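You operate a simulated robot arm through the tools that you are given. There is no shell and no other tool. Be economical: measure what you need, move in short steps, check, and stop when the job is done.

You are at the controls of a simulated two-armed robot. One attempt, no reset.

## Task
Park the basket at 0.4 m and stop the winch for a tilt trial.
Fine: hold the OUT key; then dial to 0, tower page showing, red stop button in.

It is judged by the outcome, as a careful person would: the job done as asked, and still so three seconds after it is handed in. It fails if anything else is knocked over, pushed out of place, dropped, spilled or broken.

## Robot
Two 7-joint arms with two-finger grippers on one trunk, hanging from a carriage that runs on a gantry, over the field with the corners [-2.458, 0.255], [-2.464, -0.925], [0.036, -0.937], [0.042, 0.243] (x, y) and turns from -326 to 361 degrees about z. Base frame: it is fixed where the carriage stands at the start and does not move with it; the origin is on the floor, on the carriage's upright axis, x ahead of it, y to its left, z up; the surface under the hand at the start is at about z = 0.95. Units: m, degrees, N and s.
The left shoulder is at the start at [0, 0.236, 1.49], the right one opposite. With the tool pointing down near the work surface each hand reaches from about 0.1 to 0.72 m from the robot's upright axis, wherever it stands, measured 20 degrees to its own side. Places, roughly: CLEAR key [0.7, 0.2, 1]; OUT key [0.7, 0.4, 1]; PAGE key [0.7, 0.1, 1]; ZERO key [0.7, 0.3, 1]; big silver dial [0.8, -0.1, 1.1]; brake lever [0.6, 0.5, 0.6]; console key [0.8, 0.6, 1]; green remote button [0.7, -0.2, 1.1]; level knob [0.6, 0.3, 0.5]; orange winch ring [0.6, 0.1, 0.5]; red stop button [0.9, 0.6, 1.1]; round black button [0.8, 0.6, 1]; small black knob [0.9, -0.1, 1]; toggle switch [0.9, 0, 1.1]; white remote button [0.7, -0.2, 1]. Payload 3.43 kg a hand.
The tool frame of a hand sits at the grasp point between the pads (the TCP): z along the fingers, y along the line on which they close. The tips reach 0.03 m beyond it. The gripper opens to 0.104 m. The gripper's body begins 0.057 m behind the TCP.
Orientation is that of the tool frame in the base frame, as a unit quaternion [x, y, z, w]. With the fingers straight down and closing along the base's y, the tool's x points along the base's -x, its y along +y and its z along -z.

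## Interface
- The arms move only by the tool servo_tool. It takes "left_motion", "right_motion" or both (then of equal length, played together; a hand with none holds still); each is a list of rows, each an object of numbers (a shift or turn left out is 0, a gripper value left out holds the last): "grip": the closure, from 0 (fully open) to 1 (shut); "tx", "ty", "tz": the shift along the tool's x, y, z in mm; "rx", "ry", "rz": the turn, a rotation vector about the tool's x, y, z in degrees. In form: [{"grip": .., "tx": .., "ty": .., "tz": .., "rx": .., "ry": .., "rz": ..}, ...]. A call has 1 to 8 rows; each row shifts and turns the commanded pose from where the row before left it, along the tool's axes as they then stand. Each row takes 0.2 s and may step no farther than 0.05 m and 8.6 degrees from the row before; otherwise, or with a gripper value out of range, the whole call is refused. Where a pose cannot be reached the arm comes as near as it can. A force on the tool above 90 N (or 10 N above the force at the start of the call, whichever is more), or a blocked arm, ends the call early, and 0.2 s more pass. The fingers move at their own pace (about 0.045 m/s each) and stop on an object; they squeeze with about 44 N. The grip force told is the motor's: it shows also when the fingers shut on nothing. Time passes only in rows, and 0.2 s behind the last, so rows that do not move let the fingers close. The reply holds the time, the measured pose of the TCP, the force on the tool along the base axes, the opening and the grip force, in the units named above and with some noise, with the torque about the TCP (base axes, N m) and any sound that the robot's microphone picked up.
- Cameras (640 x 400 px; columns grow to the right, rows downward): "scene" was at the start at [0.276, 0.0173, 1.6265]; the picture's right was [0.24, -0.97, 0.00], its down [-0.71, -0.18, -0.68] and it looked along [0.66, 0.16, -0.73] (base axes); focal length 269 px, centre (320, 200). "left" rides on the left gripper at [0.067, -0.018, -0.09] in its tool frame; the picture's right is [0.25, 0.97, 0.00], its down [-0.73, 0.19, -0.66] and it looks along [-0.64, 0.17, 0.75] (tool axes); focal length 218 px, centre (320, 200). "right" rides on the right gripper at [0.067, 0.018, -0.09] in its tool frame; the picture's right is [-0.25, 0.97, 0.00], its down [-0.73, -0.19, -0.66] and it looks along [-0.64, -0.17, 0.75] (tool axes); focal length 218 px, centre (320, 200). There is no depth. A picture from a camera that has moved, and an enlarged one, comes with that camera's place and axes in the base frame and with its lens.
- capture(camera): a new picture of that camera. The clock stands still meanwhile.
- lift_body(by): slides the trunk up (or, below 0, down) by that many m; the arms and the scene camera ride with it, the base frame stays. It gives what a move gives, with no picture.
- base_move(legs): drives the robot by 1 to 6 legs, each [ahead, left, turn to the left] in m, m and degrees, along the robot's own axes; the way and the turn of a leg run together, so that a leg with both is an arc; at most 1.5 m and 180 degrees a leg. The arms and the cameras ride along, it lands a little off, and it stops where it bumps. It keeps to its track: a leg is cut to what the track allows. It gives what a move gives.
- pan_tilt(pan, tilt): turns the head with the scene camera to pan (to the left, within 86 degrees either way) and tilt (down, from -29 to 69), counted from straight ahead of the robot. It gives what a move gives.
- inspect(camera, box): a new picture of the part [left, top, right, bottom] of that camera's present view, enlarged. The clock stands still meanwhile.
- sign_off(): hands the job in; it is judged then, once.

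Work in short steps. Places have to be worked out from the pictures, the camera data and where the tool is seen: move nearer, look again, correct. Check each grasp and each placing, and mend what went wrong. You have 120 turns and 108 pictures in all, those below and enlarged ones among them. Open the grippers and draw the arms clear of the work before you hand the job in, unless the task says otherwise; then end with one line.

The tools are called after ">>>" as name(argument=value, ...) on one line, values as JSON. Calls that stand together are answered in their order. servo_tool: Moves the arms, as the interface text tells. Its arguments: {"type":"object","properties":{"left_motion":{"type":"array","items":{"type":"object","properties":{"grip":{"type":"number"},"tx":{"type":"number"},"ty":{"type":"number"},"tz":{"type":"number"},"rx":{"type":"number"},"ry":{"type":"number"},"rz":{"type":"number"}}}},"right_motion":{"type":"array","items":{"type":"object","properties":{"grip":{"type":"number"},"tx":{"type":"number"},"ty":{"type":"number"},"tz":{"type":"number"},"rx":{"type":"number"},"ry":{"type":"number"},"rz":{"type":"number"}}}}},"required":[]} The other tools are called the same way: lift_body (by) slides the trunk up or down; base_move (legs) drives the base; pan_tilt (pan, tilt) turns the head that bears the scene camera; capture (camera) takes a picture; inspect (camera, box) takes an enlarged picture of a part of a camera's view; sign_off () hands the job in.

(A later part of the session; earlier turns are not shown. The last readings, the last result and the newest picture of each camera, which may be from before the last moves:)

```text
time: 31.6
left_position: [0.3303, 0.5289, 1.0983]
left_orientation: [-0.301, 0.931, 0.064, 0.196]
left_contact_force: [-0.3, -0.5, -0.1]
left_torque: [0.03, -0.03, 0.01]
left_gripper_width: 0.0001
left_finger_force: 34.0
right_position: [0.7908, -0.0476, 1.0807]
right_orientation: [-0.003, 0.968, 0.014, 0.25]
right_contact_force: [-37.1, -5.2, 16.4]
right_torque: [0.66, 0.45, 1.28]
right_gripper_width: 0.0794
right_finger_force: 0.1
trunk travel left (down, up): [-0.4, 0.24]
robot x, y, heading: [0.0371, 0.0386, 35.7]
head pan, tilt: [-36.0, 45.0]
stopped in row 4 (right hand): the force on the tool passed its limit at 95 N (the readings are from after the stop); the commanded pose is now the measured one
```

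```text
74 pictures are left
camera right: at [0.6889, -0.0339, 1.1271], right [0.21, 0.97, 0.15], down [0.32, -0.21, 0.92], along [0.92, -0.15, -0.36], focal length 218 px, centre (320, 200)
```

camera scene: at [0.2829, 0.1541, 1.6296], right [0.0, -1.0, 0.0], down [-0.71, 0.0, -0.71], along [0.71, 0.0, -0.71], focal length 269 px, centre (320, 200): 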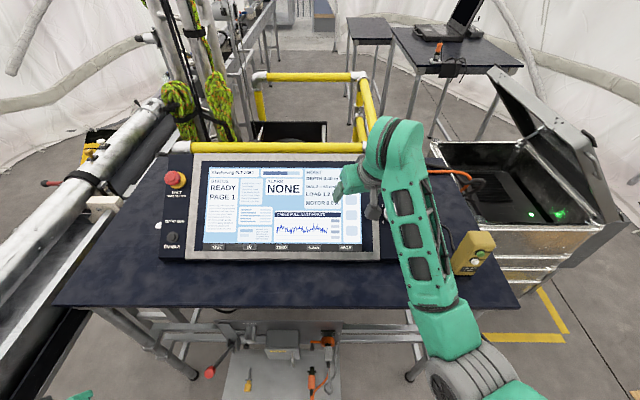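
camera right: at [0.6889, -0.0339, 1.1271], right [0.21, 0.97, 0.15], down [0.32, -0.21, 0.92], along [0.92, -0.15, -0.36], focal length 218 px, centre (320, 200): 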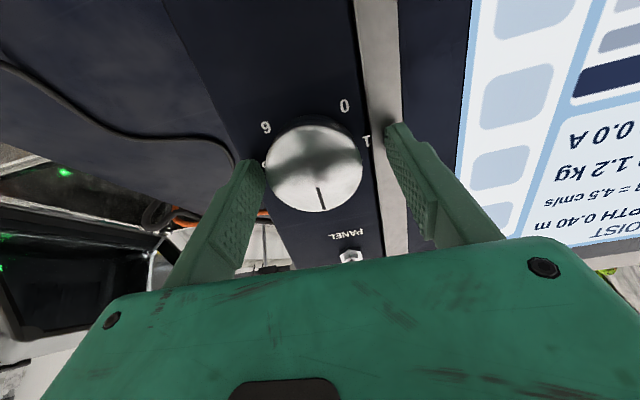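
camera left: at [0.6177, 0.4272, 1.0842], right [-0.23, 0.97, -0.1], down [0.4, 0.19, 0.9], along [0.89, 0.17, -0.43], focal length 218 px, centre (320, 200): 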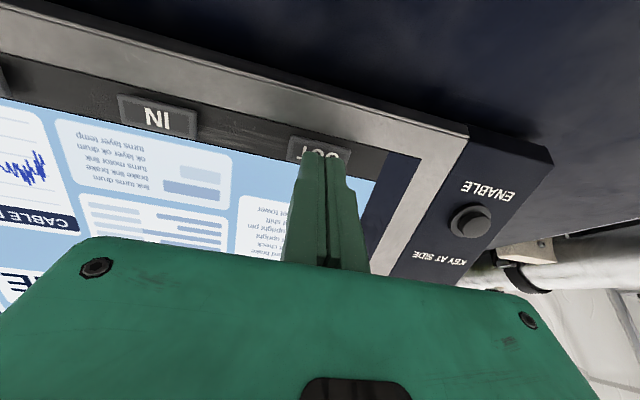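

The +y finger landed on the raised screen frame (95 N stop); I see no damage. I'll back off straight and use a diagonal grasp, with the fingers along the panel's slope so they clear the frame.

>>> servo_tool(right_motion=[{"tz": -15}, {"tz": -30}, {}])

>>> servo_tool(right_motion=[{"rz": -8.5}, {"rz": -8.5}, {"rz": -8.5}, {"rz": -8.5}, {"rz": -8.5}, {"rz": -8.5}, {"rz": -8.5}, {}])

>>> capture(camera="right")

>>> inspect(camera="scene", box=[320, 150, 480, 250])

```text
time: 32.4
left_position: [0.3346, 0.53, 1.0999]
left_orientation: [-0.302, 0.93, 0.065, 0.198]
left_contact_force: [0.4, -0.8, 0.5]
left_torque: [0.03, 0.02, 0.01]
left_gripper_width: 0.0
left_finger_force: 34.8
right_position: [0.7739, -0.0487, 1.1218]
right_orientation: [-0.002, 0.968, 0.013, 0.252]
right_contact_force: [-0.4, 0.5, -0.9]
right_torque: [-0.02, -0.01, 0.04]
right_gripper_width: 0.0885
right_finger_force: 0.1
trunk travel left (down, up): [-0.4, 0.24]
robot x, y, heading: [0.0433, 0.0361, 36.0]
head pan, tilt: [-36.0, 45.0]
```

```text
time: 34.2
left_position: [0.3341, 0.5304, 1.1012]
left_orientation: [-0.302, 0.93, 0.064, 0.198]
left_contact_force: [-0.5, -0.9, 0.6]
left_torque: [0.01, -0.01, -0.01]
left_gripper_width: 0.0
left_finger_force: 35.2
right_position: [0.7739, -0.0481, 1.122]
right_orientation: [-0.483, 0.838, -0.114, 0.225]
right_contact_force: [-1.3, 0.2, 0.6]
right_torque: [0.0, 0.0, 0.0]
right_gripper_width: 0.0883
right_finger_force: 0.0
trunk travel left (down, up): [-0.4, 0.24]
robot x, y, heading: [0.0408, 0.0397, 36.1]
head pan, tilt: [-36.0, 45.0]
```

```text
73 pictures are left
camera right: at [0.6889, -0.1001, 1.1749], right [-0.62, 0.71, -0.33], down [0.14, 0.51, 0.85], along [0.77, 0.48, -0.42], focal length 218 px, centre (320, 200)
```

right: 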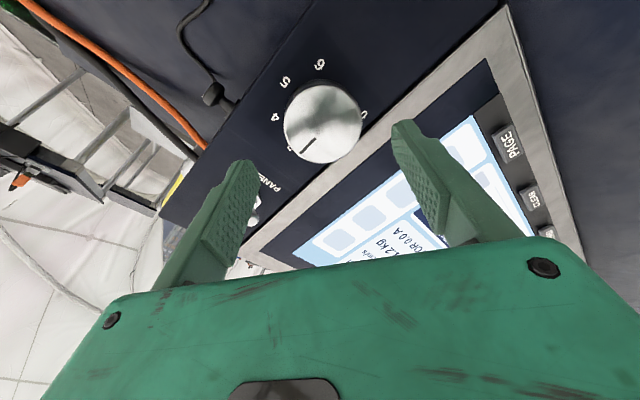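

```text
4.00 times, centred on (400, 200) of scene
camera zoom: at [0.2816, 0.1542, 1.6296], right [0.0, -1.0, 0.0], down [-0.71, 0.0, -0.71], along [0.71, 0.0, -0.71], focal length 1077 px, centre (0, 200)
```

zoom: 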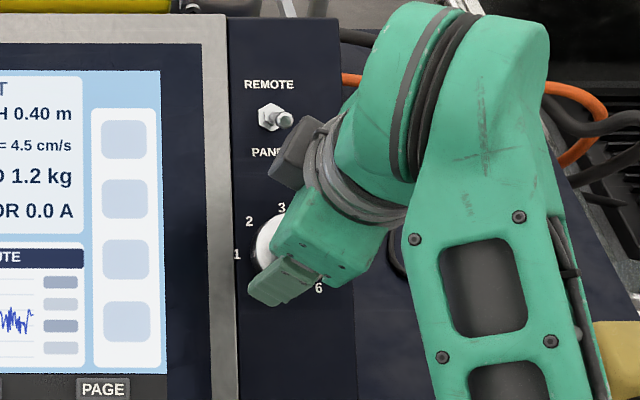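

Rotation to -60° works. I'll test how far the wrist goes the same way while still in the air.

>>> servo_tool(right_motion=[{"rz": -8.5}, {"rz": -8.5}, {"rz": -8.5}, {"rz": -8.5}, {"rz": -8.5}, {"rz": -8.5}, {"rz": -8.5}, {"rz": -8.5}])

```text
time: 36.0
left_position: [0.3352, 0.5303, 1.1007]
left_orientation: [-0.303, 0.93, 0.064, 0.199]
left_contact_force: [0.3, 0.6, -0.3]
left_torque: [-0.02, 0.01, 0.04]
left_gripper_width: 0.0002
left_finger_force: 34.4
right_position: [0.7732, -0.0477, 1.1215]
right_orientation: [0.87, -0.424, 0.22, -0.123]
right_contact_force: [0.2, -0.4, -0.2]
right_torque: [0.01, 0.02, 0.0]
right_gripper_width: 0.0883
right_finger_force: 0.0
trunk travel left (down, up): [-0.4, 0.24]
robot x, y, heading: [0.0398, 0.04, 36.2]
head pan, tilt: [-36.0, 45.0]
```

The wrist reaches -128°, so two turns of about 68° are possible. I'll return to -60° and re-centre over the dial.

>>> servo_tool(right_motion=[{"rz": 8.5}, {"rz": 8.5}, {"rz": 8.5}, {"rz": 8.5}, {"rz": 8.5}, {"rz": 8.5}, {"rz": 8.5}, {"rz": 8.5}])

>>> servo_tool(right_motion=[{"tx": 6, "ty": 0.5, "tz": 15, "grip": 0.22}, {"tz": 12}, {}])

>>> capture(camera="right")

>>> inspect(camera="scene", box=[340, 170, 452, 240])

```text
time: 37.8
left_position: [0.3357, 0.53, 1.1009]
left_orientation: [-0.303, 0.93, 0.065, 0.198]
left_contact_force: [0.7, -0.5, -0.6]
left_torque: [0.03, 0.0, 0.02]
left_gripper_width: 0.0
left_finger_force: 34.4
right_position: [0.7731, -0.0485, 1.1229]
right_orientation: [-0.481, 0.84, -0.114, 0.226]
right_contact_force: [-0.3, 0.1, 1.1]
right_torque: [-0.02, 0.03, -0.01]
right_gripper_width: 0.0883
right_finger_force: 0.1
trunk travel left (down, up): [-0.4, 0.24]
robot x, y, heading: [0.0433, 0.0374, 36.2]
head pan, tilt: [-36.0, 45.0]
```

```text
time: 38.6
left_position: [0.335, 0.5301, 1.1005]
left_orientation: [-0.303, 0.93, 0.064, 0.197]
left_contact_force: [-0.8, -0.3, 0.0]
left_torque: [0.0, 0.04, 0.02]
left_gripper_width: 0.0
left_finger_force: 35.2
right_position: [0.7829, -0.0528, 1.0976]
right_orientation: [-0.482, 0.839, -0.114, 0.225]
right_contact_force: [-0.2, 0.1, 0.8]
right_torque: [-0.01, 0.0, -0.04]
right_gripper_width: 0.0808
right_finger_force: 0.0
trunk travel left (down, up): [-0.4, 0.24]
robot x, y, heading: [0.0386, 0.038, 36.0]
head pan, tilt: [-36.0, 45.0]
```

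```text
71 pictures are left
camera right: at [0.699, -0.1045, 1.1501], right [-0.62, 0.71, -0.33], down [0.14, 0.51, 0.85], along [0.77, 0.48, -0.42], focal length 218 px, centre (320, 200)
```

right: 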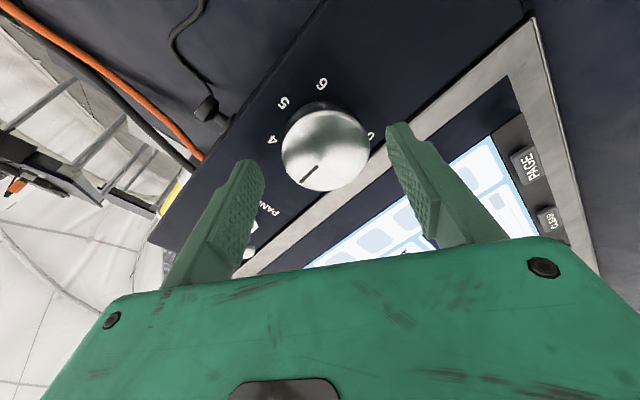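

```text
5.71 times, centred on (396, 205) of scene
camera zoom: at [0.2816, 0.1542, 1.6296], right [0.0, -1.0, 0.0], down [-0.71, 0.0, -0.71], along [0.71, 0.0, -0.71], focal length 1539 px, centre (-114, 171)
```

zoom: 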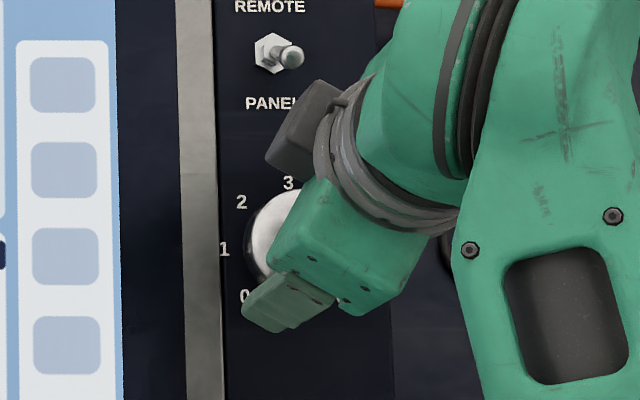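

The tool axis meets the dial centre within 1 mm. I'll narrow the opening to 7 cm and descend in small steps.

>>> servo_tool(right_motion=[{"grip": 0.32, "rz": -4}, {"tz": 10}, {"tz": 8}, {"tz": 6}, {"tz": 4}, {}])

>>> capture(camera="right")

```text
time: 40.0
left_position: [0.3314, 0.5297, 1.0993]
left_orientation: [-0.301, 0.931, 0.065, 0.196]
left_contact_force: [-0.1, 0.1, 1.0]
left_torque: [-0.04, 0.0, -0.02]
left_gripper_width: 0.0001
left_finger_force: 34.1
right_position: [0.7958, -0.0524, 1.0811]
right_orientation: [-0.509, 0.821, -0.125, 0.228]
right_contact_force: [-65.9, -3.5, 57.3]
right_torque: [-0.83, -2.21, -1.3]
right_gripper_width: 0.0655
right_finger_force: 0.1
trunk travel left (down, up): [-0.4, 0.24]
robot x, y, heading: [0.0423, 0.0376, 35.8]
head pan, tilt: [-36.0, 45.0]
```

```text
69 pictures are left
camera right: at [0.7125, -0.1082, 1.1343], right [-0.66, 0.66, -0.36], down [0.09, 0.55, 0.83], along [0.75, 0.51, -0.42], focal length 218 px, centre (320, 200)
```

right: 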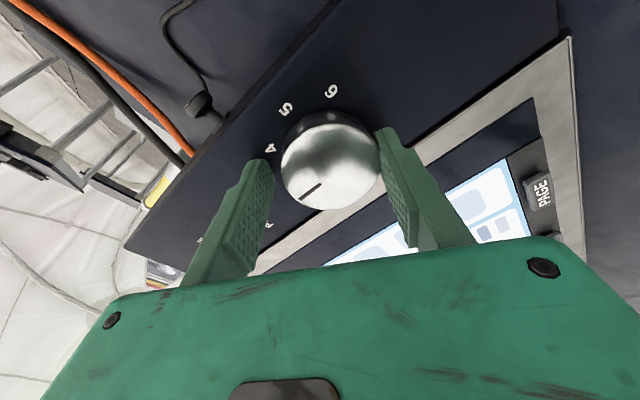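

The upslope fingertip is just touching the panel face, so the depth is enough. I'll back off 3 mm and close on the dial.

>>> servo_tool(right_motion=[{"tz": -7}, {"grip": 1}, {}, {}, {}])

>>> capture(camera="right")

```text
time: 41.2
left_position: [0.3336, 0.5309, 1.1016]
left_orientation: [-0.303, 0.93, 0.065, 0.196]
left_contact_force: [0.5, -0.1, -0.2]
left_torque: [-0.01, 0.01, 0.01]
left_gripper_width: 0.0
left_finger_force: 35.0
right_position: [0.7932, -0.0502, 1.0778]
right_orientation: [-0.512, 0.822, -0.12, 0.221]
right_contact_force: [-25.1, 7.2, 23.2]
right_torque: [0.63, -0.8, 0.47]
right_gripper_width: 0.054
right_finger_force: 45.2
trunk travel left (down, up): [-0.4, 0.24]
robot x, y, heading: [0.0412, 0.0392, 35.9]
head pan, tilt: [-36.0, 45.0]
```

```text
68 pictures are left
camera right: at [0.7108, -0.1054, 1.132], right [-0.67, 0.66, -0.35], down [0.11, 0.55, 0.83], along [0.74, 0.52, -0.44], focal length 218 px, centre (320, 200)
```

right: 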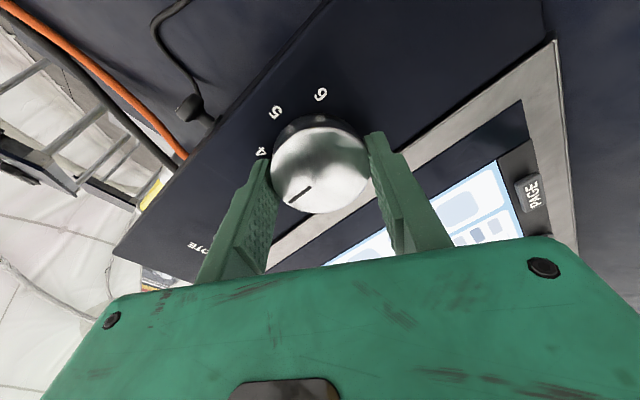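

Gripped at 54 mm. I'll turn counter-clockwise a little and check the reading.

>>> servo_tool(right_motion=[{"tz": -2, "rz": -8}, {"rz": -8}, {"rz": -8}, {"rz": -8}])

>>> inspect(camera="scene", box=[280, 150, 440, 250])

```text
time: 42.2
left_position: [0.3338, 0.5318, 1.1]
left_orientation: [-0.303, 0.93, 0.065, 0.197]
left_contact_force: [-0.3, -0.3, 0.4]
left_torque: [0.0, 0.0, 0.0]
left_gripper_width: 0.0
left_finger_force: 34.8
right_position: [0.791, -0.0503, 1.0769]
right_orientation: [0.719, -0.648, 0.175, -0.178]
right_contact_force: [-11.2, 10.2, 3.4]
right_torque: [-0.72, -0.48, -0.54]
right_gripper_width: 0.0539
right_finger_force: 44.9
trunk travel left (down, up): [-0.4, 0.24]
robot x, y, heading: [0.041, 0.0381, 36.0]
head pan, tilt: [-36.0, 45.0]
```

```text
4.00 times, centred on (360, 200) of scene
camera zoom: at [0.281, 0.1548, 1.6293], right [0.0, -1.0, 0.0], down [-0.71, 0.0, -0.71], along [0.71, 0.0, -0.71], focal length 1077 px, centre (160, 200)
```

zoom: 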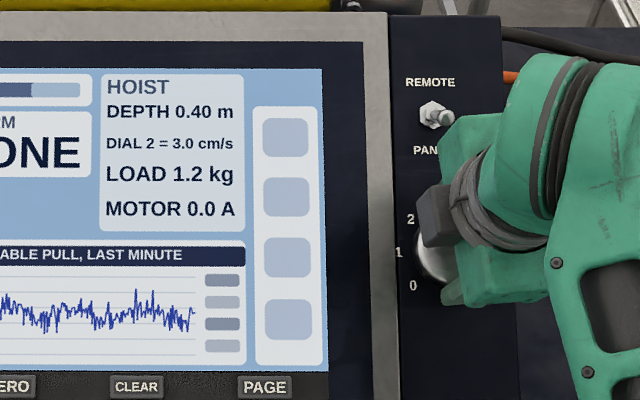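

Dial reads 2. I'll carry on turning the same way.

>>> servo_tool(right_motion=[{"rz": -8}, {"rz": -8}, {"rz": -8}, {"rz": -8}, {"rz": -5}])

>>> inspect(camera="scene", box=[280, 150, 440, 250])

```text
time: 43.4
left_position: [0.3329, 0.5308, 1.1011]
left_orientation: [-0.303, 0.93, 0.065, 0.197]
left_contact_force: [-0.1, -0.1, 0.6]
left_torque: [-0.01, -0.01, 0.02]
left_gripper_width: 0.0002
left_finger_force: 34.8
right_position: [0.7907, -0.0504, 1.076]
right_orientation: [0.888, -0.386, 0.223, -0.112]
right_contact_force: [-2.3, 6.7, -13.6]
right_torque: [-0.2, -0.36, -0.19]
right_gripper_width: 0.0536
right_finger_force: 44.9
trunk travel left (down, up): [-0.4, 0.24]
robot x, y, heading: [0.0358, 0.0385, 35.9]
head pan, tilt: [-36.0, 45.0]
```

```text
4.00 times, centred on (360, 200) of scene
camera zoom: at [0.2809, 0.1548, 1.6292], right [0.0, -1.0, 0.0], down [-0.71, 0.0, -0.71], along [0.71, 0.0, -0.71], focal length 1077 px, centre (160, 200)
```

zoom: 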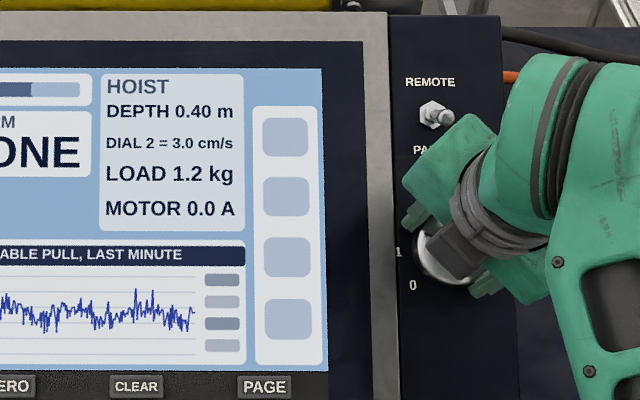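

Still 2 after about 69° of hand turn; I'll check the pointer with the wrist camera.

>>> capture(camera="right")

```text
65 pictures are left
camera right: at [0.7785, -0.1156, 1.1695], right [-0.77, -0.47, -0.44], down [-0.63, 0.65, 0.42], along [0.09, 0.6, -0.79], focal length 218 px, centre (320, 200)
```

right: 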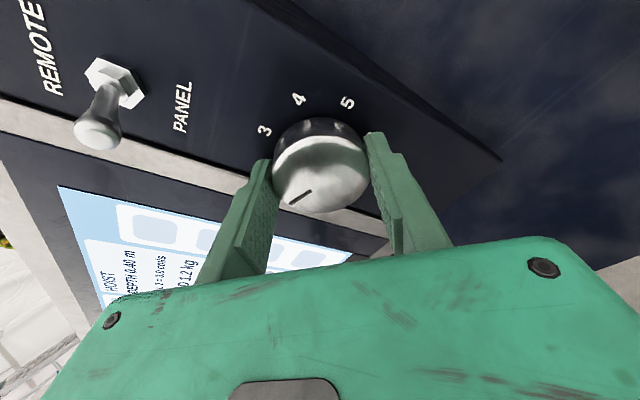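

No slip: the pointer sits between 2 and 1. A bit further should settle it at 1.

>>> servo_tool(right_motion=[{"rz": -7}, {"rz": -7}, {}])

>>> inspect(camera="scene", box=[280, 150, 440, 250])

```text
time: 44.2
left_position: [0.3342, 0.5311, 1.1007]
left_orientation: [-0.303, 0.93, 0.065, 0.198]
left_contact_force: [-0.2, -0.4, -0.5]
left_torque: [0.04, 0.06, 0.0]
left_gripper_width: 0.0
left_finger_force: 34.8
right_position: [0.7917, -0.0509, 1.078]
right_orientation: [0.928, -0.277, 0.236, -0.083]
right_contact_force: [5.3, 3.6, -18.3]
right_torque: [-0.12, -0.19, -0.08]
right_gripper_width: 0.0531
right_finger_force: 45.2
trunk travel left (down, up): [-0.4, 0.24]
robot x, y, heading: [0.0346, 0.0354, 36.3]
head pan, tilt: [-36.0, 45.0]
```

```text
4.00 times, centred on (360, 200) of scene
camera zoom: at [0.2811, 0.1545, 1.6293], right [0.0, -1.0, 0.0], down [-0.71, 0.0, -0.71], along [0.71, 0.0, -0.71], focal length 1077 px, centre (160, 200)
```

zoom: 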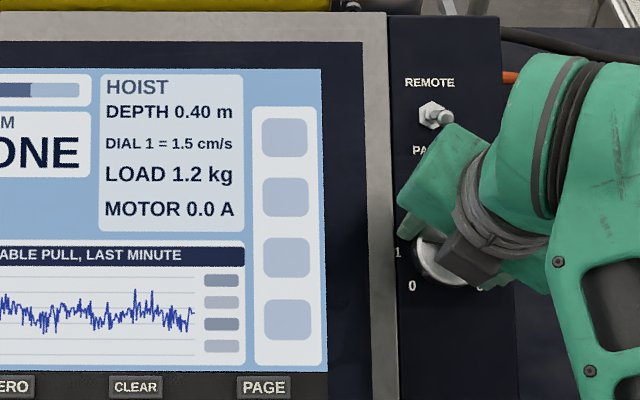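

Dial 1. Now I release, back off, and rotate the wrist back for a second bite.

>>> servo_tool(right_motion=[{"grip": 0.32}, {}, {"tz": -15}, {"tz": -20}, {"rz": 8.5}, {"rz": 8.5}, {"rz": 8.5}, {"rz": 8.5}])

>>> servo_tool(right_motion=[{"rz": 8.5}, {"rz": 8.5}, {"rz": 8.5}, {"rz": 8.5}, {"rz": 8.5}, {}])

>>> capture(camera="right")

>>> inspect(camera="scene", box=[280, 150, 440, 250])

```text
time: 46.0
left_position: [0.3347, 0.5299, 1.1004]
left_orientation: [-0.302, 0.93, 0.065, 0.199]
left_contact_force: [0.0, 0.2, -0.4]
left_torque: [-0.01, -0.02, 0.0]
left_gripper_width: 0.0
left_finger_force: 34.5
right_position: [0.7762, -0.053, 1.111]
right_orientation: [0.805, -0.537, 0.203, -0.152]
right_contact_force: [1.0, 0.5, -0.2]
right_torque: [0.0, 0.01, 0.0]
right_gripper_width: 0.0708
right_finger_force: 0.1
trunk travel left (down, up): [-0.4, 0.24]
robot x, y, heading: [0.0416, 0.038, 36.2]
head pan, tilt: [-36.0, 45.0]
```

```text
time: 47.4
left_position: [0.335, 0.5313, 1.0997]
left_orientation: [-0.303, 0.93, 0.064, 0.198]
left_contact_force: [-0.3, -0.9, -0.3]
left_torque: [-0.02, 0.01, -0.04]
left_gripper_width: 0.0
left_finger_force: 35.1
right_position: [0.7766, -0.0529, 1.1102]
right_orientation: [-0.556, 0.792, -0.134, 0.213]
right_contact_force: [0.0, 0.2, 1.0]
right_torque: [0.01, -0.02, -0.01]
right_gripper_width: 0.0708
right_finger_force: 0.1
trunk travel left (down, up): [-0.4, 0.24]
robot x, y, heading: [0.0408, 0.0365, 36.1]
head pan, tilt: [-36.0, 45.0]
```

```text
63 pictures are left
camera right: at [0.6997, -0.1127, 1.1682], right [-0.72, 0.57, -0.39], down [0.05, 0.6, 0.8], along [0.69, 0.56, -0.46], focal length 218 px, centre (320, 200)
```

right: 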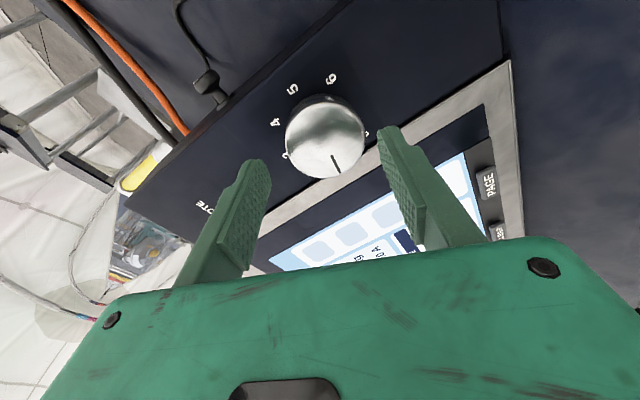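

```text
4.00 times, centred on (360, 200) of scene
camera zoom: at [0.2816, 0.1542, 1.6296], right [0.0, -1.0, 0.0], down [-0.71, 0.0, -0.71], along [0.71, 0.0, -0.71], focal length 1077 px, centre (160, 200)
```

zoom: 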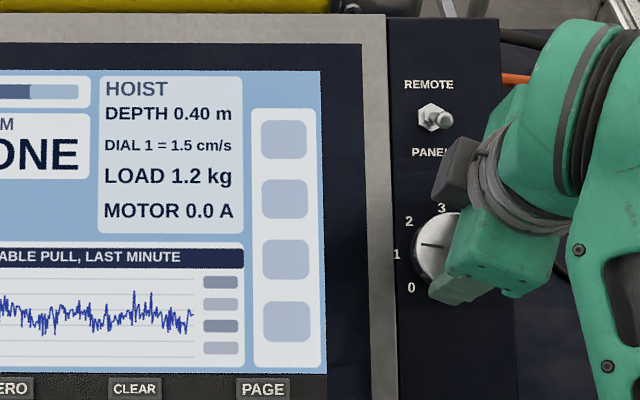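

The dial snapped to 1. I'll descend 33 mm along the same axis and regrip.

>>> servo_tool(right_motion=[{"tz": 15}, {"tz": 11}, {"tz": 6}, {"grip": 1}, {}, {}, {}])

>>> servo_tool(right_motion=[{"rz": -8}, {"rz": -8}, {"rz": -8}, {"rz": -8}, {"rz": -8}, {"rz": -6}, {}])

>>> inspect(camera="scene", box=[280, 150, 440, 250])

```text
time: 49.0
left_position: [0.3342, 0.5322, 1.1011]
left_orientation: [-0.302, 0.93, 0.065, 0.197]
left_contact_force: [0.1, 0.2, 0.4]
left_torque: [-0.01, 0.01, 0.02]
left_gripper_width: 0.0
left_finger_force: 34.9
right_position: [0.7894, -0.0511, 1.0791]
right_orientation: [-0.558, 0.791, -0.133, 0.212]
right_contact_force: [-0.4, 3.6, -11.4]
right_torque: [0.05, -0.36, 0.0]
right_gripper_width: 0.0538
right_finger_force: 44.7
trunk travel left (down, up): [-0.4, 0.24]
robot x, y, heading: [0.0393, 0.0385, 36.0]
head pan, tilt: [-36.0, 45.0]
```

```text
time: 50.6
left_position: [0.3328, 0.532, 1.0997]
left_orientation: [-0.303, 0.93, 0.065, 0.197]
left_contact_force: [-0.3, -0.5, 0.5]
left_torque: [0.01, 0.03, -0.01]
left_gripper_width: 0.0
left_finger_force: 35.0
right_position: [0.7903, -0.0506, 1.081]
right_orientation: [0.822, -0.511, 0.205, -0.145]
right_contact_force: [-3.8, 2.4, -13.8]
right_torque: [-0.02, -0.55, 0.02]
right_gripper_width: 0.0536
right_finger_force: 44.9
trunk travel left (down, up): [-0.4, 0.24]
robot x, y, heading: [0.0401, 0.0396, 36.1]
head pan, tilt: [-36.0, 45.0]
```

```text
4.00 times, centred on (360, 200) of scene
camera zoom: at [0.2806, 0.1544, 1.6292], right [0.0, -1.0, 0.0], down [-0.71, 0.0, -0.71], along [0.71, 0.0, -0.71], focal length 1077 px, centre (160, 200)
```

zoom: 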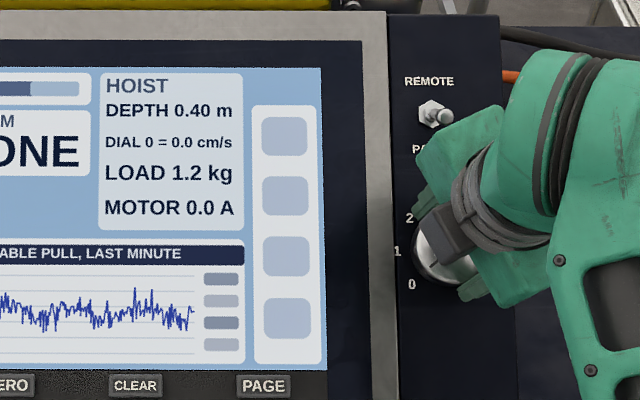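

Dial reads 0. I release, back away along the axis and unwind the wrist, then head for the PAGE key.

>>> servo_tool(right_motion=[{"grip": 0.32}, {}, {"tz": -15}, {"tz": -30}, {"tz": -30, "rz": 8.5}, {"rz": 8.5, "grip": 1}, {"rz": 8.5}, {"rz": 8.5}])

>>> servo_tool(right_motion=[{"rz": 8.5}, {"rz": 8.5}, {"rz": 8.5}, {"rz": 8.5}, {"rz": 8.5}, {"rz": 8.5}, {}])

>>> inspect(camera="scene", box=[280, 150, 440, 250])

```text
time: 52.4
left_position: [0.3352, 0.5304, 1.1008]
left_orientation: [-0.303, 0.93, 0.064, 0.198]
left_contact_force: [-0.9, 0.1, 0.4]
left_torque: [0.01, 0.0, 0.0]
left_gripper_width: 0.0002
left_finger_force: 35.0
right_position: [0.7552, -0.0538, 1.1477]
right_orientation: [-0.636, 0.73, -0.155, 0.198]
right_contact_force: [-0.1, 0.1, 0.3]
right_torque: [-0.02, -0.05, 0.0]
right_gripper_width: 0.0004
right_finger_force: 0.4
trunk travel left (down, up): [-0.4, 0.24]
robot x, y, heading: [0.0418, 0.0388, 35.8]
head pan, tilt: [-36.0, 45.0]
```

```text
time: 54.0
left_position: [0.3352, 0.5314, 1.1003]
left_orientation: [-0.301, 0.931, 0.064, 0.198]
left_contact_force: [-0.8, 0.4, -0.1]
left_torque: [0.0, 0.01, 0.02]
left_gripper_width: 0.0002
left_finger_force: 34.9
right_position: [0.7548, -0.0537, 1.1473]
right_orientation: [-0.26, 0.932, -0.054, 0.246]
right_contact_force: [-0.2, -0.1, 0.3]
right_torque: [-0.04, 0.0, 0.01]
right_gripper_width: 0.0
right_finger_force: 34.7
trunk travel left (down, up): [-0.4, 0.24]
robot x, y, heading: [0.0387, 0.0381, 35.8]
head pan, tilt: [-36.0, 45.0]
```

```text
4.00 times, centred on (360, 200) of scene
camera zoom: at [0.2816, 0.1542, 1.6296], right [0.0, -1.0, 0.0], down [-0.71, 0.0, -0.71], along [0.71, 0.0, -0.71], focal length 1077 px, centre (160, 200)
```

zoom: 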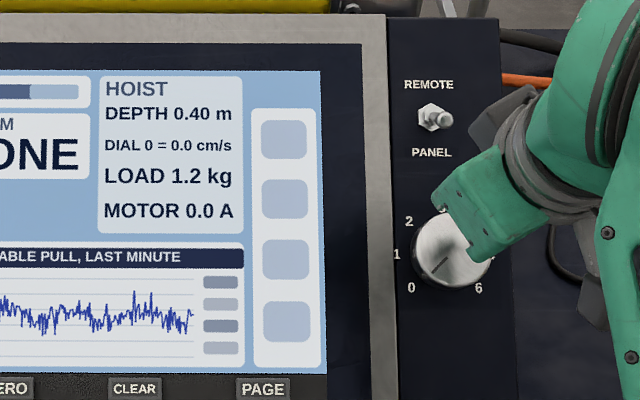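

Pointer and display both at 0. Now I move the closed right hand over the PAGE key, (0.729, 0.082, 0.995).

>>> servo_tool(right_motion=[{"tx": -6.2, "ty": 35.4, "tz": -6.4}, {"tx": -6.2, "ty": 35.4, "tz": -6.4}, {"tx": -6.2, "ty": 35.4, "tz": -6.4}, {"tx": -6.2, "ty": 35.4, "tz": -6.4}, {"tx": 12.6, "ty": 7.6, "tz": 26.5}, {"tx": 12.6, "ty": 7.6, "tz": 26.5}, {"tx": 12.6, "ty": 7.6, "tz": 26.5}, {}])

>>> capture(camera="right")

>>> capture(camera="scene")

```text
time: 55.8
left_position: [0.3347, 0.5312, 1.1011]
left_orientation: [-0.303, 0.93, 0.065, 0.197]
left_contact_force: [0.8, 0.3, 0.1]
left_torque: [0.0, 0.02, -0.01]
left_gripper_width: 0.0
left_finger_force: 34.8
right_position: [0.6966, 0.083, 1.0581]
right_orientation: [-0.26, 0.932, -0.055, 0.246]
right_contact_force: [1.3, 0.4, 0.3]
right_torque: [0.01, -0.04, 0.0]
right_gripper_width: 0.0
right_finger_force: 34.7
trunk travel left (down, up): [-0.4, 0.24]
robot x, y, heading: [0.0395, 0.0386, 36.0]
head pan, tilt: [-36.0, 45.0]
```

```text
59 pictures are left
camera right: at [0.5958, 0.0602, 1.1027], right [-0.26, 0.96, -0.11], down [0.31, 0.19, 0.93], along [0.92, 0.2, -0.35], focal length 218 px, centre (320, 200)
```

right: 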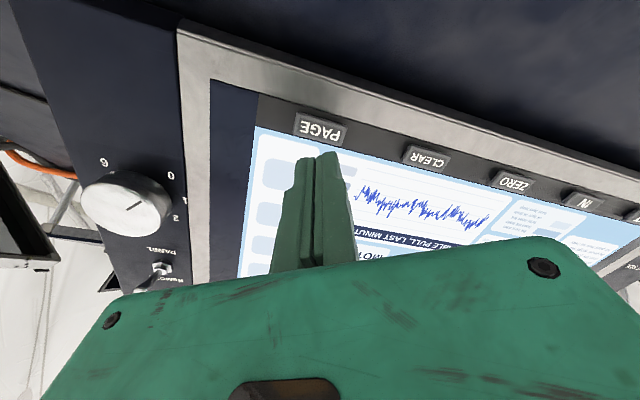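

```text
58 pictures are left
camera scene: at [0.2817, 0.1542, 1.6296], right [0.0, -1.0, 0.0], down [-0.71, 0.0, -0.71], along [0.71, 0.0, -0.71], focal length 269 px, centre (320, 200)
```

scene: 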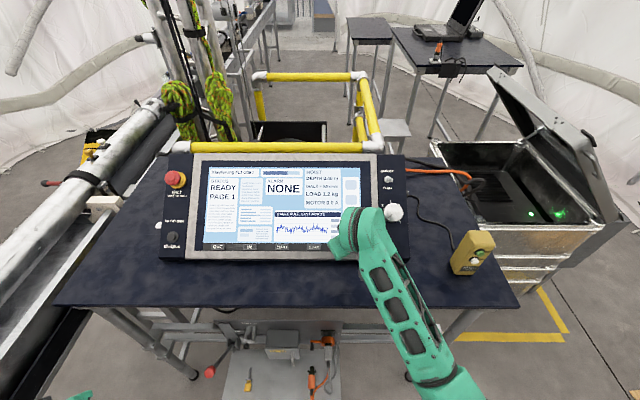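

PAGE confirmed at about (0.730, 0.083, 0.995). I'll press it once and lift.

>>> servo_tool(right_motion=[{"tx": 2.7, "ty": -0.7, "tz": 20}, {"tz": 18}, {"tz": 4}, {"tz": 4}, {"tz": 1}, {}, {"tz": -17}])

>>> inspect(camera="scene", box=[190, 140, 350, 240])

```text
time: 57.4
left_position: [0.3352, 0.5293, 1.1007]
left_orientation: [-0.302, 0.93, 0.064, 0.198]
left_contact_force: [-0.1, 0.1, 0.1]
left_torque: [0.01, 0.02, 0.01]
left_gripper_width: 0.0002
left_finger_force: 34.5
right_position: [0.7097, 0.0807, 1.0294]
right_orientation: [-0.261, 0.932, -0.056, 0.245]
right_contact_force: [-0.1, 0.2, -0.1]
right_torque: [-0.02, 0.01, 0.02]
right_gripper_width: 0.0
right_finger_force: 34.6
trunk travel left (down, up): [-0.4, 0.24]
robot x, y, heading: [0.0397, 0.0385, 35.9]
head pan, tilt: [-36.0, 45.0]
heard: click
```

```text
4.00 times, centred on (270, 190) of scene
camera zoom: at [0.2817, 0.1542, 1.6293], right [0.0, -1.0, 0.0], down [-0.71, 0.0, -0.71], along [0.71, 0.0, -0.71], focal length 1077 px, centre (520, 240)
```

zoom: 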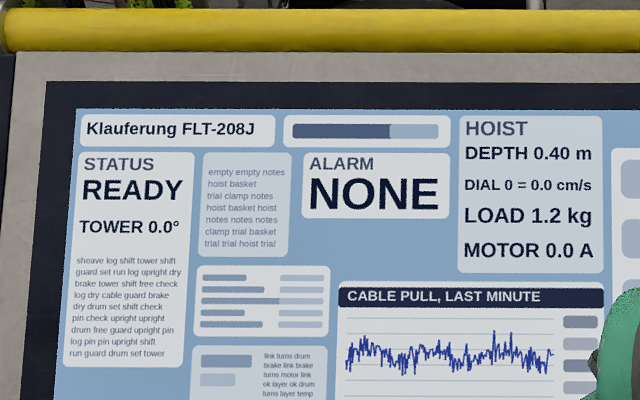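

The tower page (TOWER 0.0°) is up with depth 0.40 and dial 0. I'll retract the right hand, then swing the base right so the left arm can reach the red stop.

>>> servo_tool(right_motion=[{"tz": -45}, {"tz": -45}, {"tz": -45}, {"tx": 30, "tz": -20}, {"tx": 30}])

>>> base_move(legs=[[0, 0, -76], [-0.122, 0.146, 0]])

>>> pan_tilt(pan=40, tilt=45)

>>> capture(camera="scene")

>>> capture(camera="left")

```text
time: 58.6
left_position: [0.3345, 0.5308, 1.1006]
left_orientation: [-0.302, 0.93, 0.064, 0.198]
left_contact_force: [0.2, -1.0, -0.4]
left_torque: [0.0, 0.02, -0.02]
left_gripper_width: 0.0002
left_finger_force: 33.8
right_position: [0.5874, 0.0468, 1.1385]
right_orientation: [-0.26, 0.932, -0.055, 0.246]
right_contact_force: [0.4, -0.2, 0.3]
right_torque: [-0.01, 0.0, 0.01]
right_gripper_width: 0.0001
right_finger_force: 34.8
trunk travel left (down, up): [-0.4, 0.24]
robot x, y, heading: [0.0412, 0.0365, 36.0]
head pan, tilt: [-36.0, 45.0]
```

```text
time: 63.5
left_position: [0.5893, 0.0603, 1.1006]
left_orientation: [0.337, 0.918, -0.072, 0.195]
left_contact_force: [-0.3, 0.3, 0.2]
left_torque: [0.01, 0.0, -0.01]
left_gripper_width: 0.0
left_finger_force: 34.4
right_position: [0.1806, -0.303, 1.1396]
right_orientation: [0.37, 0.894, -0.195, 0.16]
right_contact_force: [-0.4, -0.2, 0.3]
right_torque: [-0.04, 0.0, -0.02]
right_gripper_width: 0.0001
right_finger_force: 34.7
trunk travel left (down, up): [-0.4, 0.24]
robot x, y, heading: [0.0432, 0.2316, -40.1]
head pan, tilt: [-36.0, 45.0]
```

```text
time: 65.0
left_position: [0.5907, 0.0598, 1.101]
left_orientation: [0.336, 0.919, -0.071, 0.195]
left_contact_force: [0.1, -0.4, 0.6]
left_torque: [0.0, -0.01, 0.0]
left_gripper_width: 0.0002
left_finger_force: 35.2
right_position: [0.1808, -0.3031, 1.1395]
right_orientation: [0.37, 0.894, -0.196, 0.16]
right_contact_force: [0.2, -0.4, -0.9]
right_torque: [0.02, -0.01, 0.0]
right_gripper_width: 0.0
right_finger_force: 35.1
trunk travel left (down, up): [-0.4, 0.24]
robot x, y, heading: [0.0421, 0.2277, -40.4]
head pan, tilt: [40.0, 45.0]
```

```text
56 pictures are left
camera scene: at [0.2748, 0.0977, 1.6296], right [0.0, -1.0, 0.0], down [-0.71, 0.0, -0.71], along [0.71, 0.0, -0.71], focal length 269 px, centre (320, 200)
```

scene: 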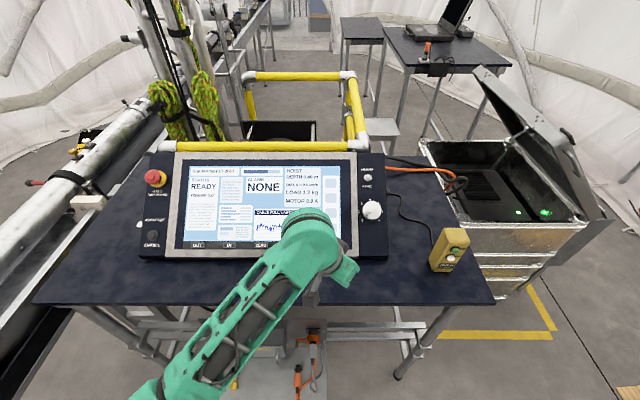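

```text
55 pictures are left
camera left: at [0.5048, 0.1087, 1.1559], right [0.45, 0.89, -0.1], down [0.43, -0.11, 0.9], along [0.79, -0.45, -0.43], focal length 218 px, centre (320, 200)
```

left: 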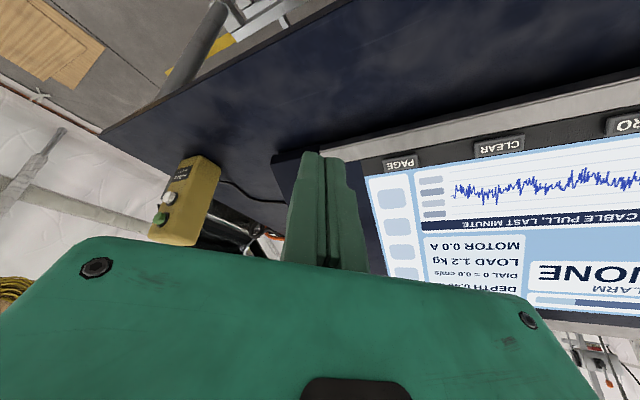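

The left hand is at (0.59, 0.06, 1.10), yawed -40°. I'll straighten it and lift it before crossing to the red stop.

>>> servo_tool(left_motion=[{"rx": -3.2, "rz": -7.3}, {"rx": -3.2, "rz": -7.3}, {"rx": -3.2, "rz": -7.3}, {"rx": -3.2, "rz": -7.3}, {"rx": -3.2, "rz": -7.3}, {"tx": -16, "tz": -36}, {"tx": -16, "tz": -36}, {"tx": -16, "tz": -36}])

```text
time: 66.8
left_position: [0.5905, 0.0603, 1.2201]
left_orientation: [0.002, 0.978, -0.001, 0.207]
left_contact_force: [-0.6, -0.2, 0.0]
left_torque: [-0.04, 0.0, -0.02]
left_gripper_width: 0.0001
left_finger_force: 34.4
right_position: [0.1814, -0.3033, 1.1405]
right_orientation: [0.37, 0.894, -0.195, 0.16]
right_contact_force: [0.0, 0.2, -0.1]
right_torque: [0.0, 0.02, 0.0]
right_gripper_width: 0.0003
right_finger_force: 34.7
trunk travel left (down, up): [-0.4, 0.24]
robot x, y, heading: [0.0386, 0.2282, -40.1]
head pan, tilt: [40.0, 45.0]
```

Straight and raised. Now sliding left above the screen toward the stop.

>>> servo_tool(left_motion=[{"tx": -13.7, "ty": 45, "tz": 6}, {"tx": -13.7, "ty": 45, "tz": 6}, {"tx": -13.7, "ty": 45, "tz": 6}, {"tx": -13.7, "ty": 45, "tz": 6}, {"tx": -13.7, "ty": 45, "tz": 6}, {"tx": -13.7, "ty": 45, "tz": 6}, {"tx": -13.7, "ty": 45, "tz": 6}, {"tx": -13.7, "ty": 45, "tz": 6}])

>>> capture(camera="left")

>>> capture(camera="scene")

```text
time: 68.6
left_position: [0.7127, 0.4204, 1.2188]
left_orientation: [0.002, 0.978, -0.002, 0.208]
left_contact_force: [0.4, -0.7, -0.7]
left_torque: [-0.02, -0.02, 0.03]
left_gripper_width: 0.0
left_finger_force: 34.4
right_position: [0.182, -0.301, 1.1397]
right_orientation: [0.37, 0.894, -0.195, 0.159]
right_contact_force: [-0.4, 1.0, 0.2]
right_torque: [0.01, -0.01, 0.0]
right_gripper_width: 0.0
right_finger_force: 34.6
trunk travel left (down, up): [-0.4, 0.24]
robot x, y, heading: [0.0433, 0.2285, -40.5]
head pan, tilt: [40.0, 45.0]
```

```text
54 pictures are left
camera left: at [0.6143, 0.4034, 1.2739], right [-0.23, 0.97, -0.11], down [0.4, 0.19, 0.9], along [0.89, 0.16, -0.43], focal length 218 px, centre (320, 200)
```

left: 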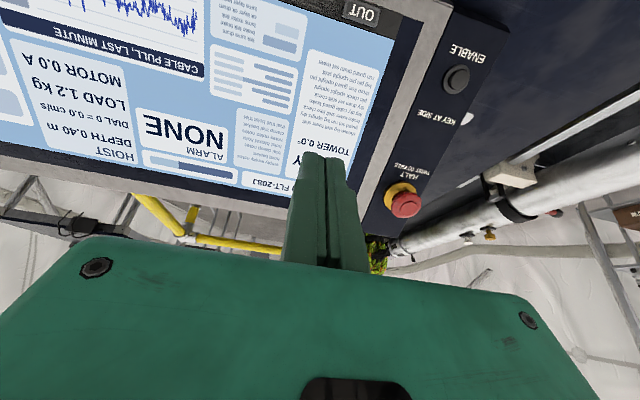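

```text
53 pictures are left
camera scene: at [0.275, 0.098, 1.6296], right [0.0, -1.0, 0.0], down [-0.71, 0.0, -0.71], along [0.71, 0.0, -0.71], focal length 269 px, centre (320, 200)
```

scene: 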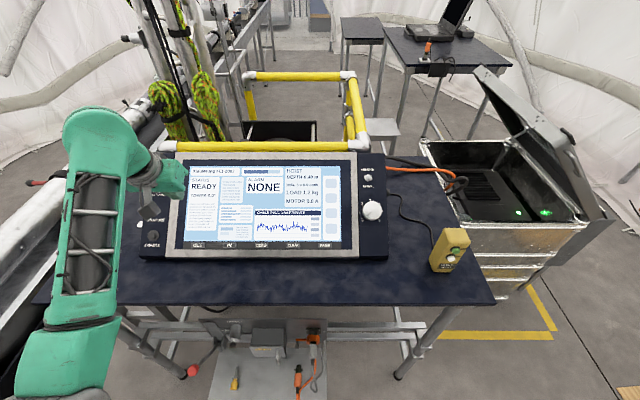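

The red cap is at about (0.861, 0.567, 1.136). I'll hover 5 cm off it along the panel normal.

>>> servo_tool(left_motion=[{"tx": -24, "ty": 36.6, "tz": 14}, {"tx": -24, "ty": 36.6, "tz": 14}, {"tx": -24, "ty": 36.6, "tz": 14}, {"tx": -24, "ty": 36.6, "tz": 14}, {"ry": -4}, {}])

>>> capture(camera="left")

>>> capture(camera="scene")

```text
time: 70.0
left_position: [0.8235, 0.5639, 1.2063]
left_orientation: [0.003, 0.97, -0.003, 0.242]
left_contact_force: [-0.3, -0.6, -0.3]
left_torque: [-0.01, -0.01, 0.03]
left_gripper_width: 0.0
left_finger_force: 34.6
right_position: [0.1802, -0.3025, 1.1406]
right_orientation: [0.37, 0.894, -0.195, 0.16]
right_contact_force: [0.7, 0.0, 0.4]
right_torque: [-0.01, -0.04, -0.01]
right_gripper_width: 0.0001
right_finger_force: 34.7
trunk travel left (down, up): [-0.4, 0.24]
robot x, y, heading: [0.0445, 0.2276, -40.1]
head pan, tilt: [40.0, 45.0]
```

```text
52 pictures are left
camera left: at [0.7224, 0.5475, 1.254], right [-0.22, 0.97, -0.12], down [0.34, 0.19, 0.92], along [0.92, 0.16, -0.37], focal length 218 px, centre (320, 200)
```

left: 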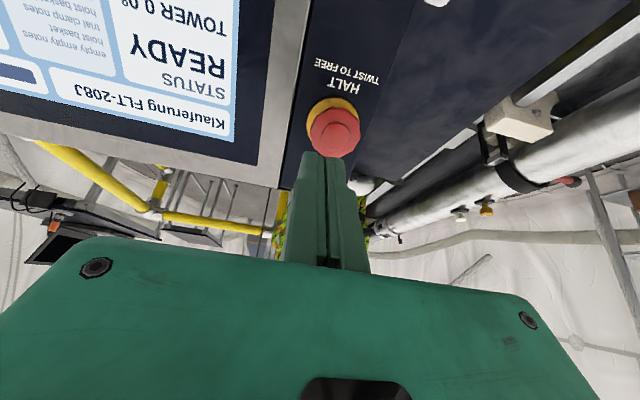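

```text
51 pictures are left
camera scene: at [0.2749, 0.0979, 1.6296], right [0.0, -1.0, 0.0], down [-0.71, 0.0, -0.71], along [0.71, 0.0, -0.71], focal length 269 px, centre (320, 200)
```

scene: 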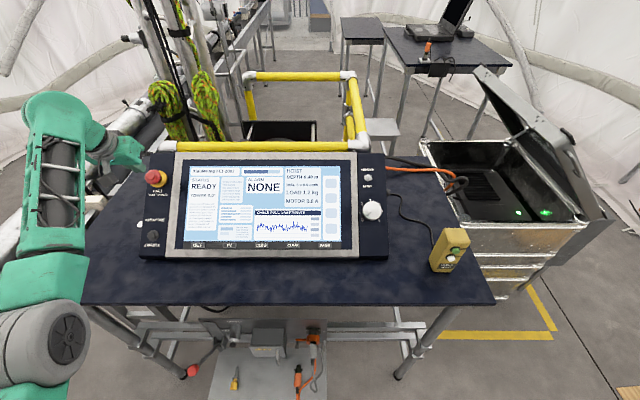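

I'll zoom in for a more precise fix on the cap.

>>> inspect(camera="scene", box=[115, 145, 195, 195])

>>> inspect(camera="left", box=[280, 80, 400, 155])

```text
8.00 times, centred on (155, 170) of scene
camera zoom: at [0.2749, 0.0979, 1.6296], right [0.0, -1.0, 0.0], down [-0.71, 0.0, -0.71], along [0.71, 0.0, -0.71], focal length 2155 px, centre (1640, 440)
```

zoom: 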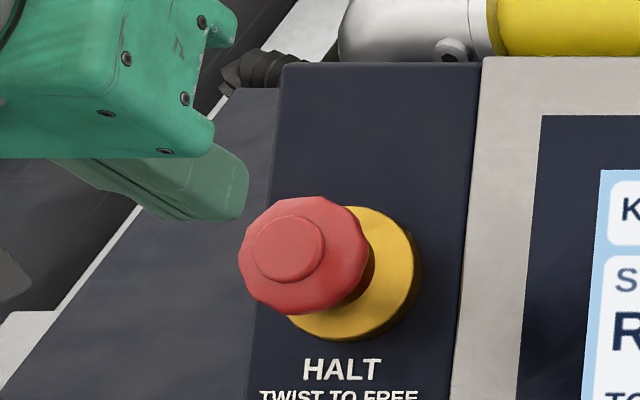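

```text
5.33 times, centred on (340, 118) of left
camera zoom: at [0.7224, 0.5475, 1.254], right [-0.22, 0.97, -0.12], down [0.34, 0.19, 0.92], along [0.92, 0.16, -0.37], focal length 1164 px, centre (213, 640)
```

zoom: 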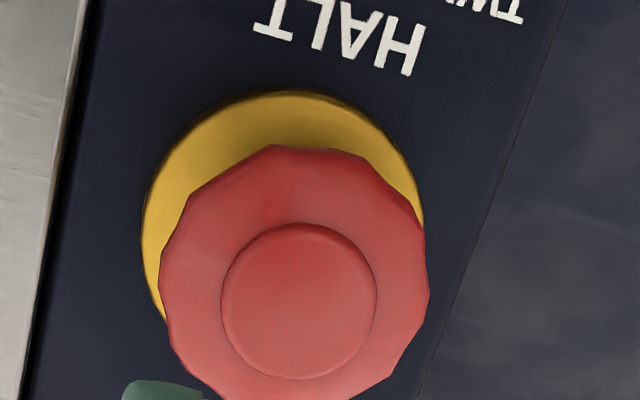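

Cap top refined to (0.867, 0.579, 1.135). I'll shift over it and approach to near contact.

>>> servo_tool(left_motion=[{"tx": -4, "ty": 16}, {"tz": 20}, {"tz": 18}, {}])

>>> capture(camera="left")

>>> inspect(camera="scene", box=[95, 132, 215, 207])

```text
time: 71.0
left_position: [0.8451, 0.5803, 1.173]
left_orientation: [0.002, 0.97, -0.002, 0.242]
left_contact_force: [-0.1, 0.5, 0.4]
left_torque: [0.03, 0.0, -0.02]
left_gripper_width: 0.0002
left_finger_force: 35.6
right_position: [0.1806, -0.3025, 1.1402]
right_orientation: [0.37, 0.894, -0.195, 0.16]
right_contact_force: [-0.1, 0.4, 0.1]
right_torque: [-0.03, 0.03, 0.01]
right_gripper_width: 0.0
right_finger_force: 34.3
trunk travel left (down, up): [-0.4, 0.24]
robot x, y, heading: [0.0429, 0.231, -40.2]
head pan, tilt: [40.0, 45.0]
```

```text
48 pictures are left
camera left: at [0.7441, 0.5636, 1.222], right [-0.22, 0.97, -0.12], down [0.34, 0.19, 0.92], along [0.92, 0.16, -0.37], focal length 218 px, centre (320, 200)
```

left: 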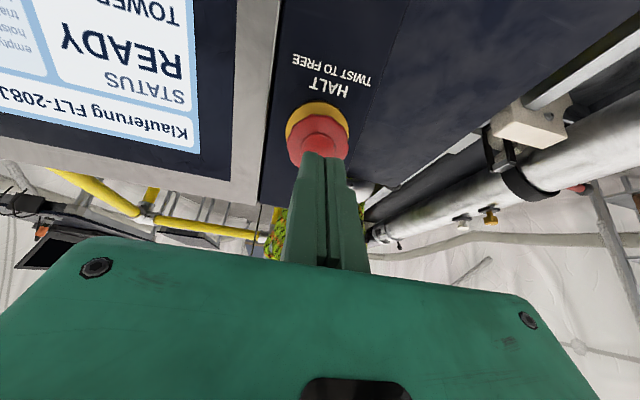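

```text
5.33 times, centred on (155, 170) of scene
camera zoom: at [0.2748, 0.0978, 1.6296], right [0.0, -1.0, 0.0], down [-0.71, 0.0, -0.71], along [0.71, 0.0, -0.71], focal length 1436 px, centre (1200, 363)
```

zoom: 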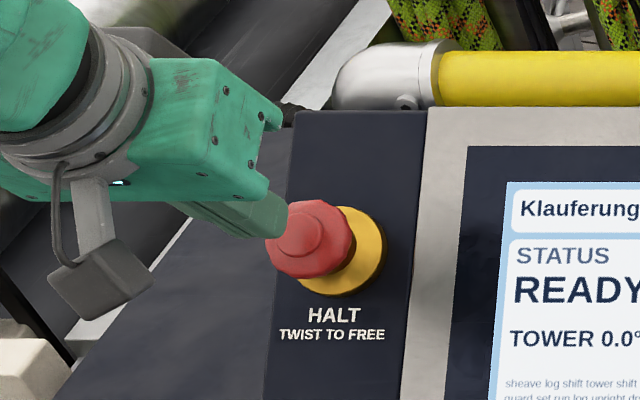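

Alignment looks right, with the cap roughly 12 mm below the tip. I'll press in small steps.

>>> servo_tool(left_motion=[{"tz": 10}, {"tz": 4}, {"tz": 4}, {"tz": 3}, {}])

>>> inspect(camera="scene", box=[125, 130, 305, 242])

```text
time: 72.2
left_position: [0.8546, 0.5808, 1.1547]
left_orientation: [0.002, 0.971, -0.002, 0.24]
left_contact_force: [0.1, 0.5, 0.4]
left_torque: [0.03, -0.03, 0.04]
left_gripper_width: 0.0002
left_finger_force: 34.4
right_position: [0.183, -0.3032, 1.1384]
right_orientation: [0.37, 0.894, -0.196, 0.161]
right_contact_force: [0.7, -0.7, 0.6]
right_torque: [0.0, 0.01, -0.01]
right_gripper_width: 0.0
right_finger_force: 34.6
trunk travel left (down, up): [-0.4, 0.24]
robot x, y, heading: [0.0441, 0.2309, -40.2]
head pan, tilt: [40.0, 45.0]
```

```text
3.56 times, centred on (215, 186) of scene
camera zoom: at [0.2748, 0.0978, 1.6296], right [0.0, -1.0, 0.0], down [-0.71, 0.0, -0.71], along [0.71, 0.0, -0.71], focal length 958 px, centre (693, 250)
```

zoom: 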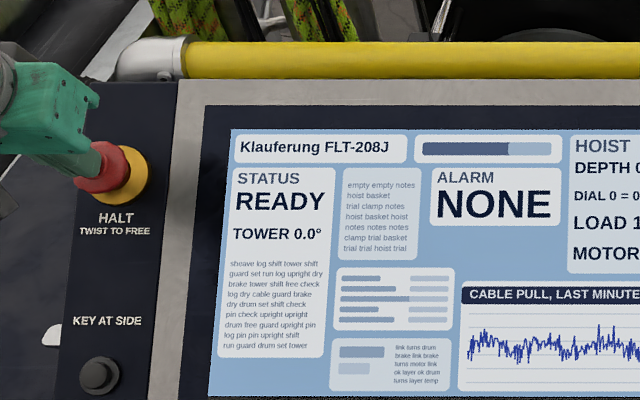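

Touching but not latched yet. Pressing a little deeper.

>>> servo_tool(left_motion=[{"tz": 3}, {"tz": 3}, {"tz": 2}, {}])

>>> inspect(camera="scene", box=[125, 130, 305, 242])

```text
time: 73.2
left_position: [0.8592, 0.5818, 1.1491]
left_orientation: [0.003, 0.97, -0.003, 0.242]
left_contact_force: [-2.1, 0.5, 3.7]
left_torque: [0.06, -0.06, -0.04]
left_gripper_width: 0.0062
left_finger_force: 34.9
right_position: [0.1807, -0.3018, 1.1401]
right_orientation: [0.37, 0.894, -0.195, 0.159]
right_contact_force: [-0.2, -0.6, 0.0]
right_torque: [0.02, -0.01, 0.02]
right_gripper_width: 0.0
right_finger_force: 35.1
trunk travel left (down, up): [-0.4, 0.24]
robot x, y, heading: [0.0419, 0.227, -40.3]
head pan, tilt: [40.0, 45.0]
heard: click
```

```text
3.56 times, centred on (215, 186) of scene
camera zoom: at [0.2749, 0.098, 1.6296], right [0.0, -1.0, 0.0], down [-0.71, 0.0, -0.71], along [0.71, 0.0, -0.71], focal length 958 px, centre (693, 250)
```

zoom: 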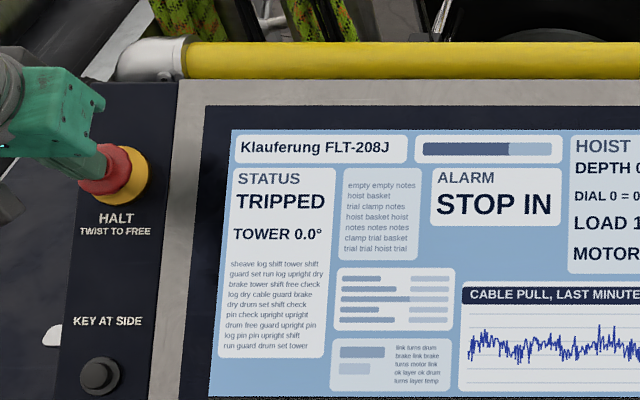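

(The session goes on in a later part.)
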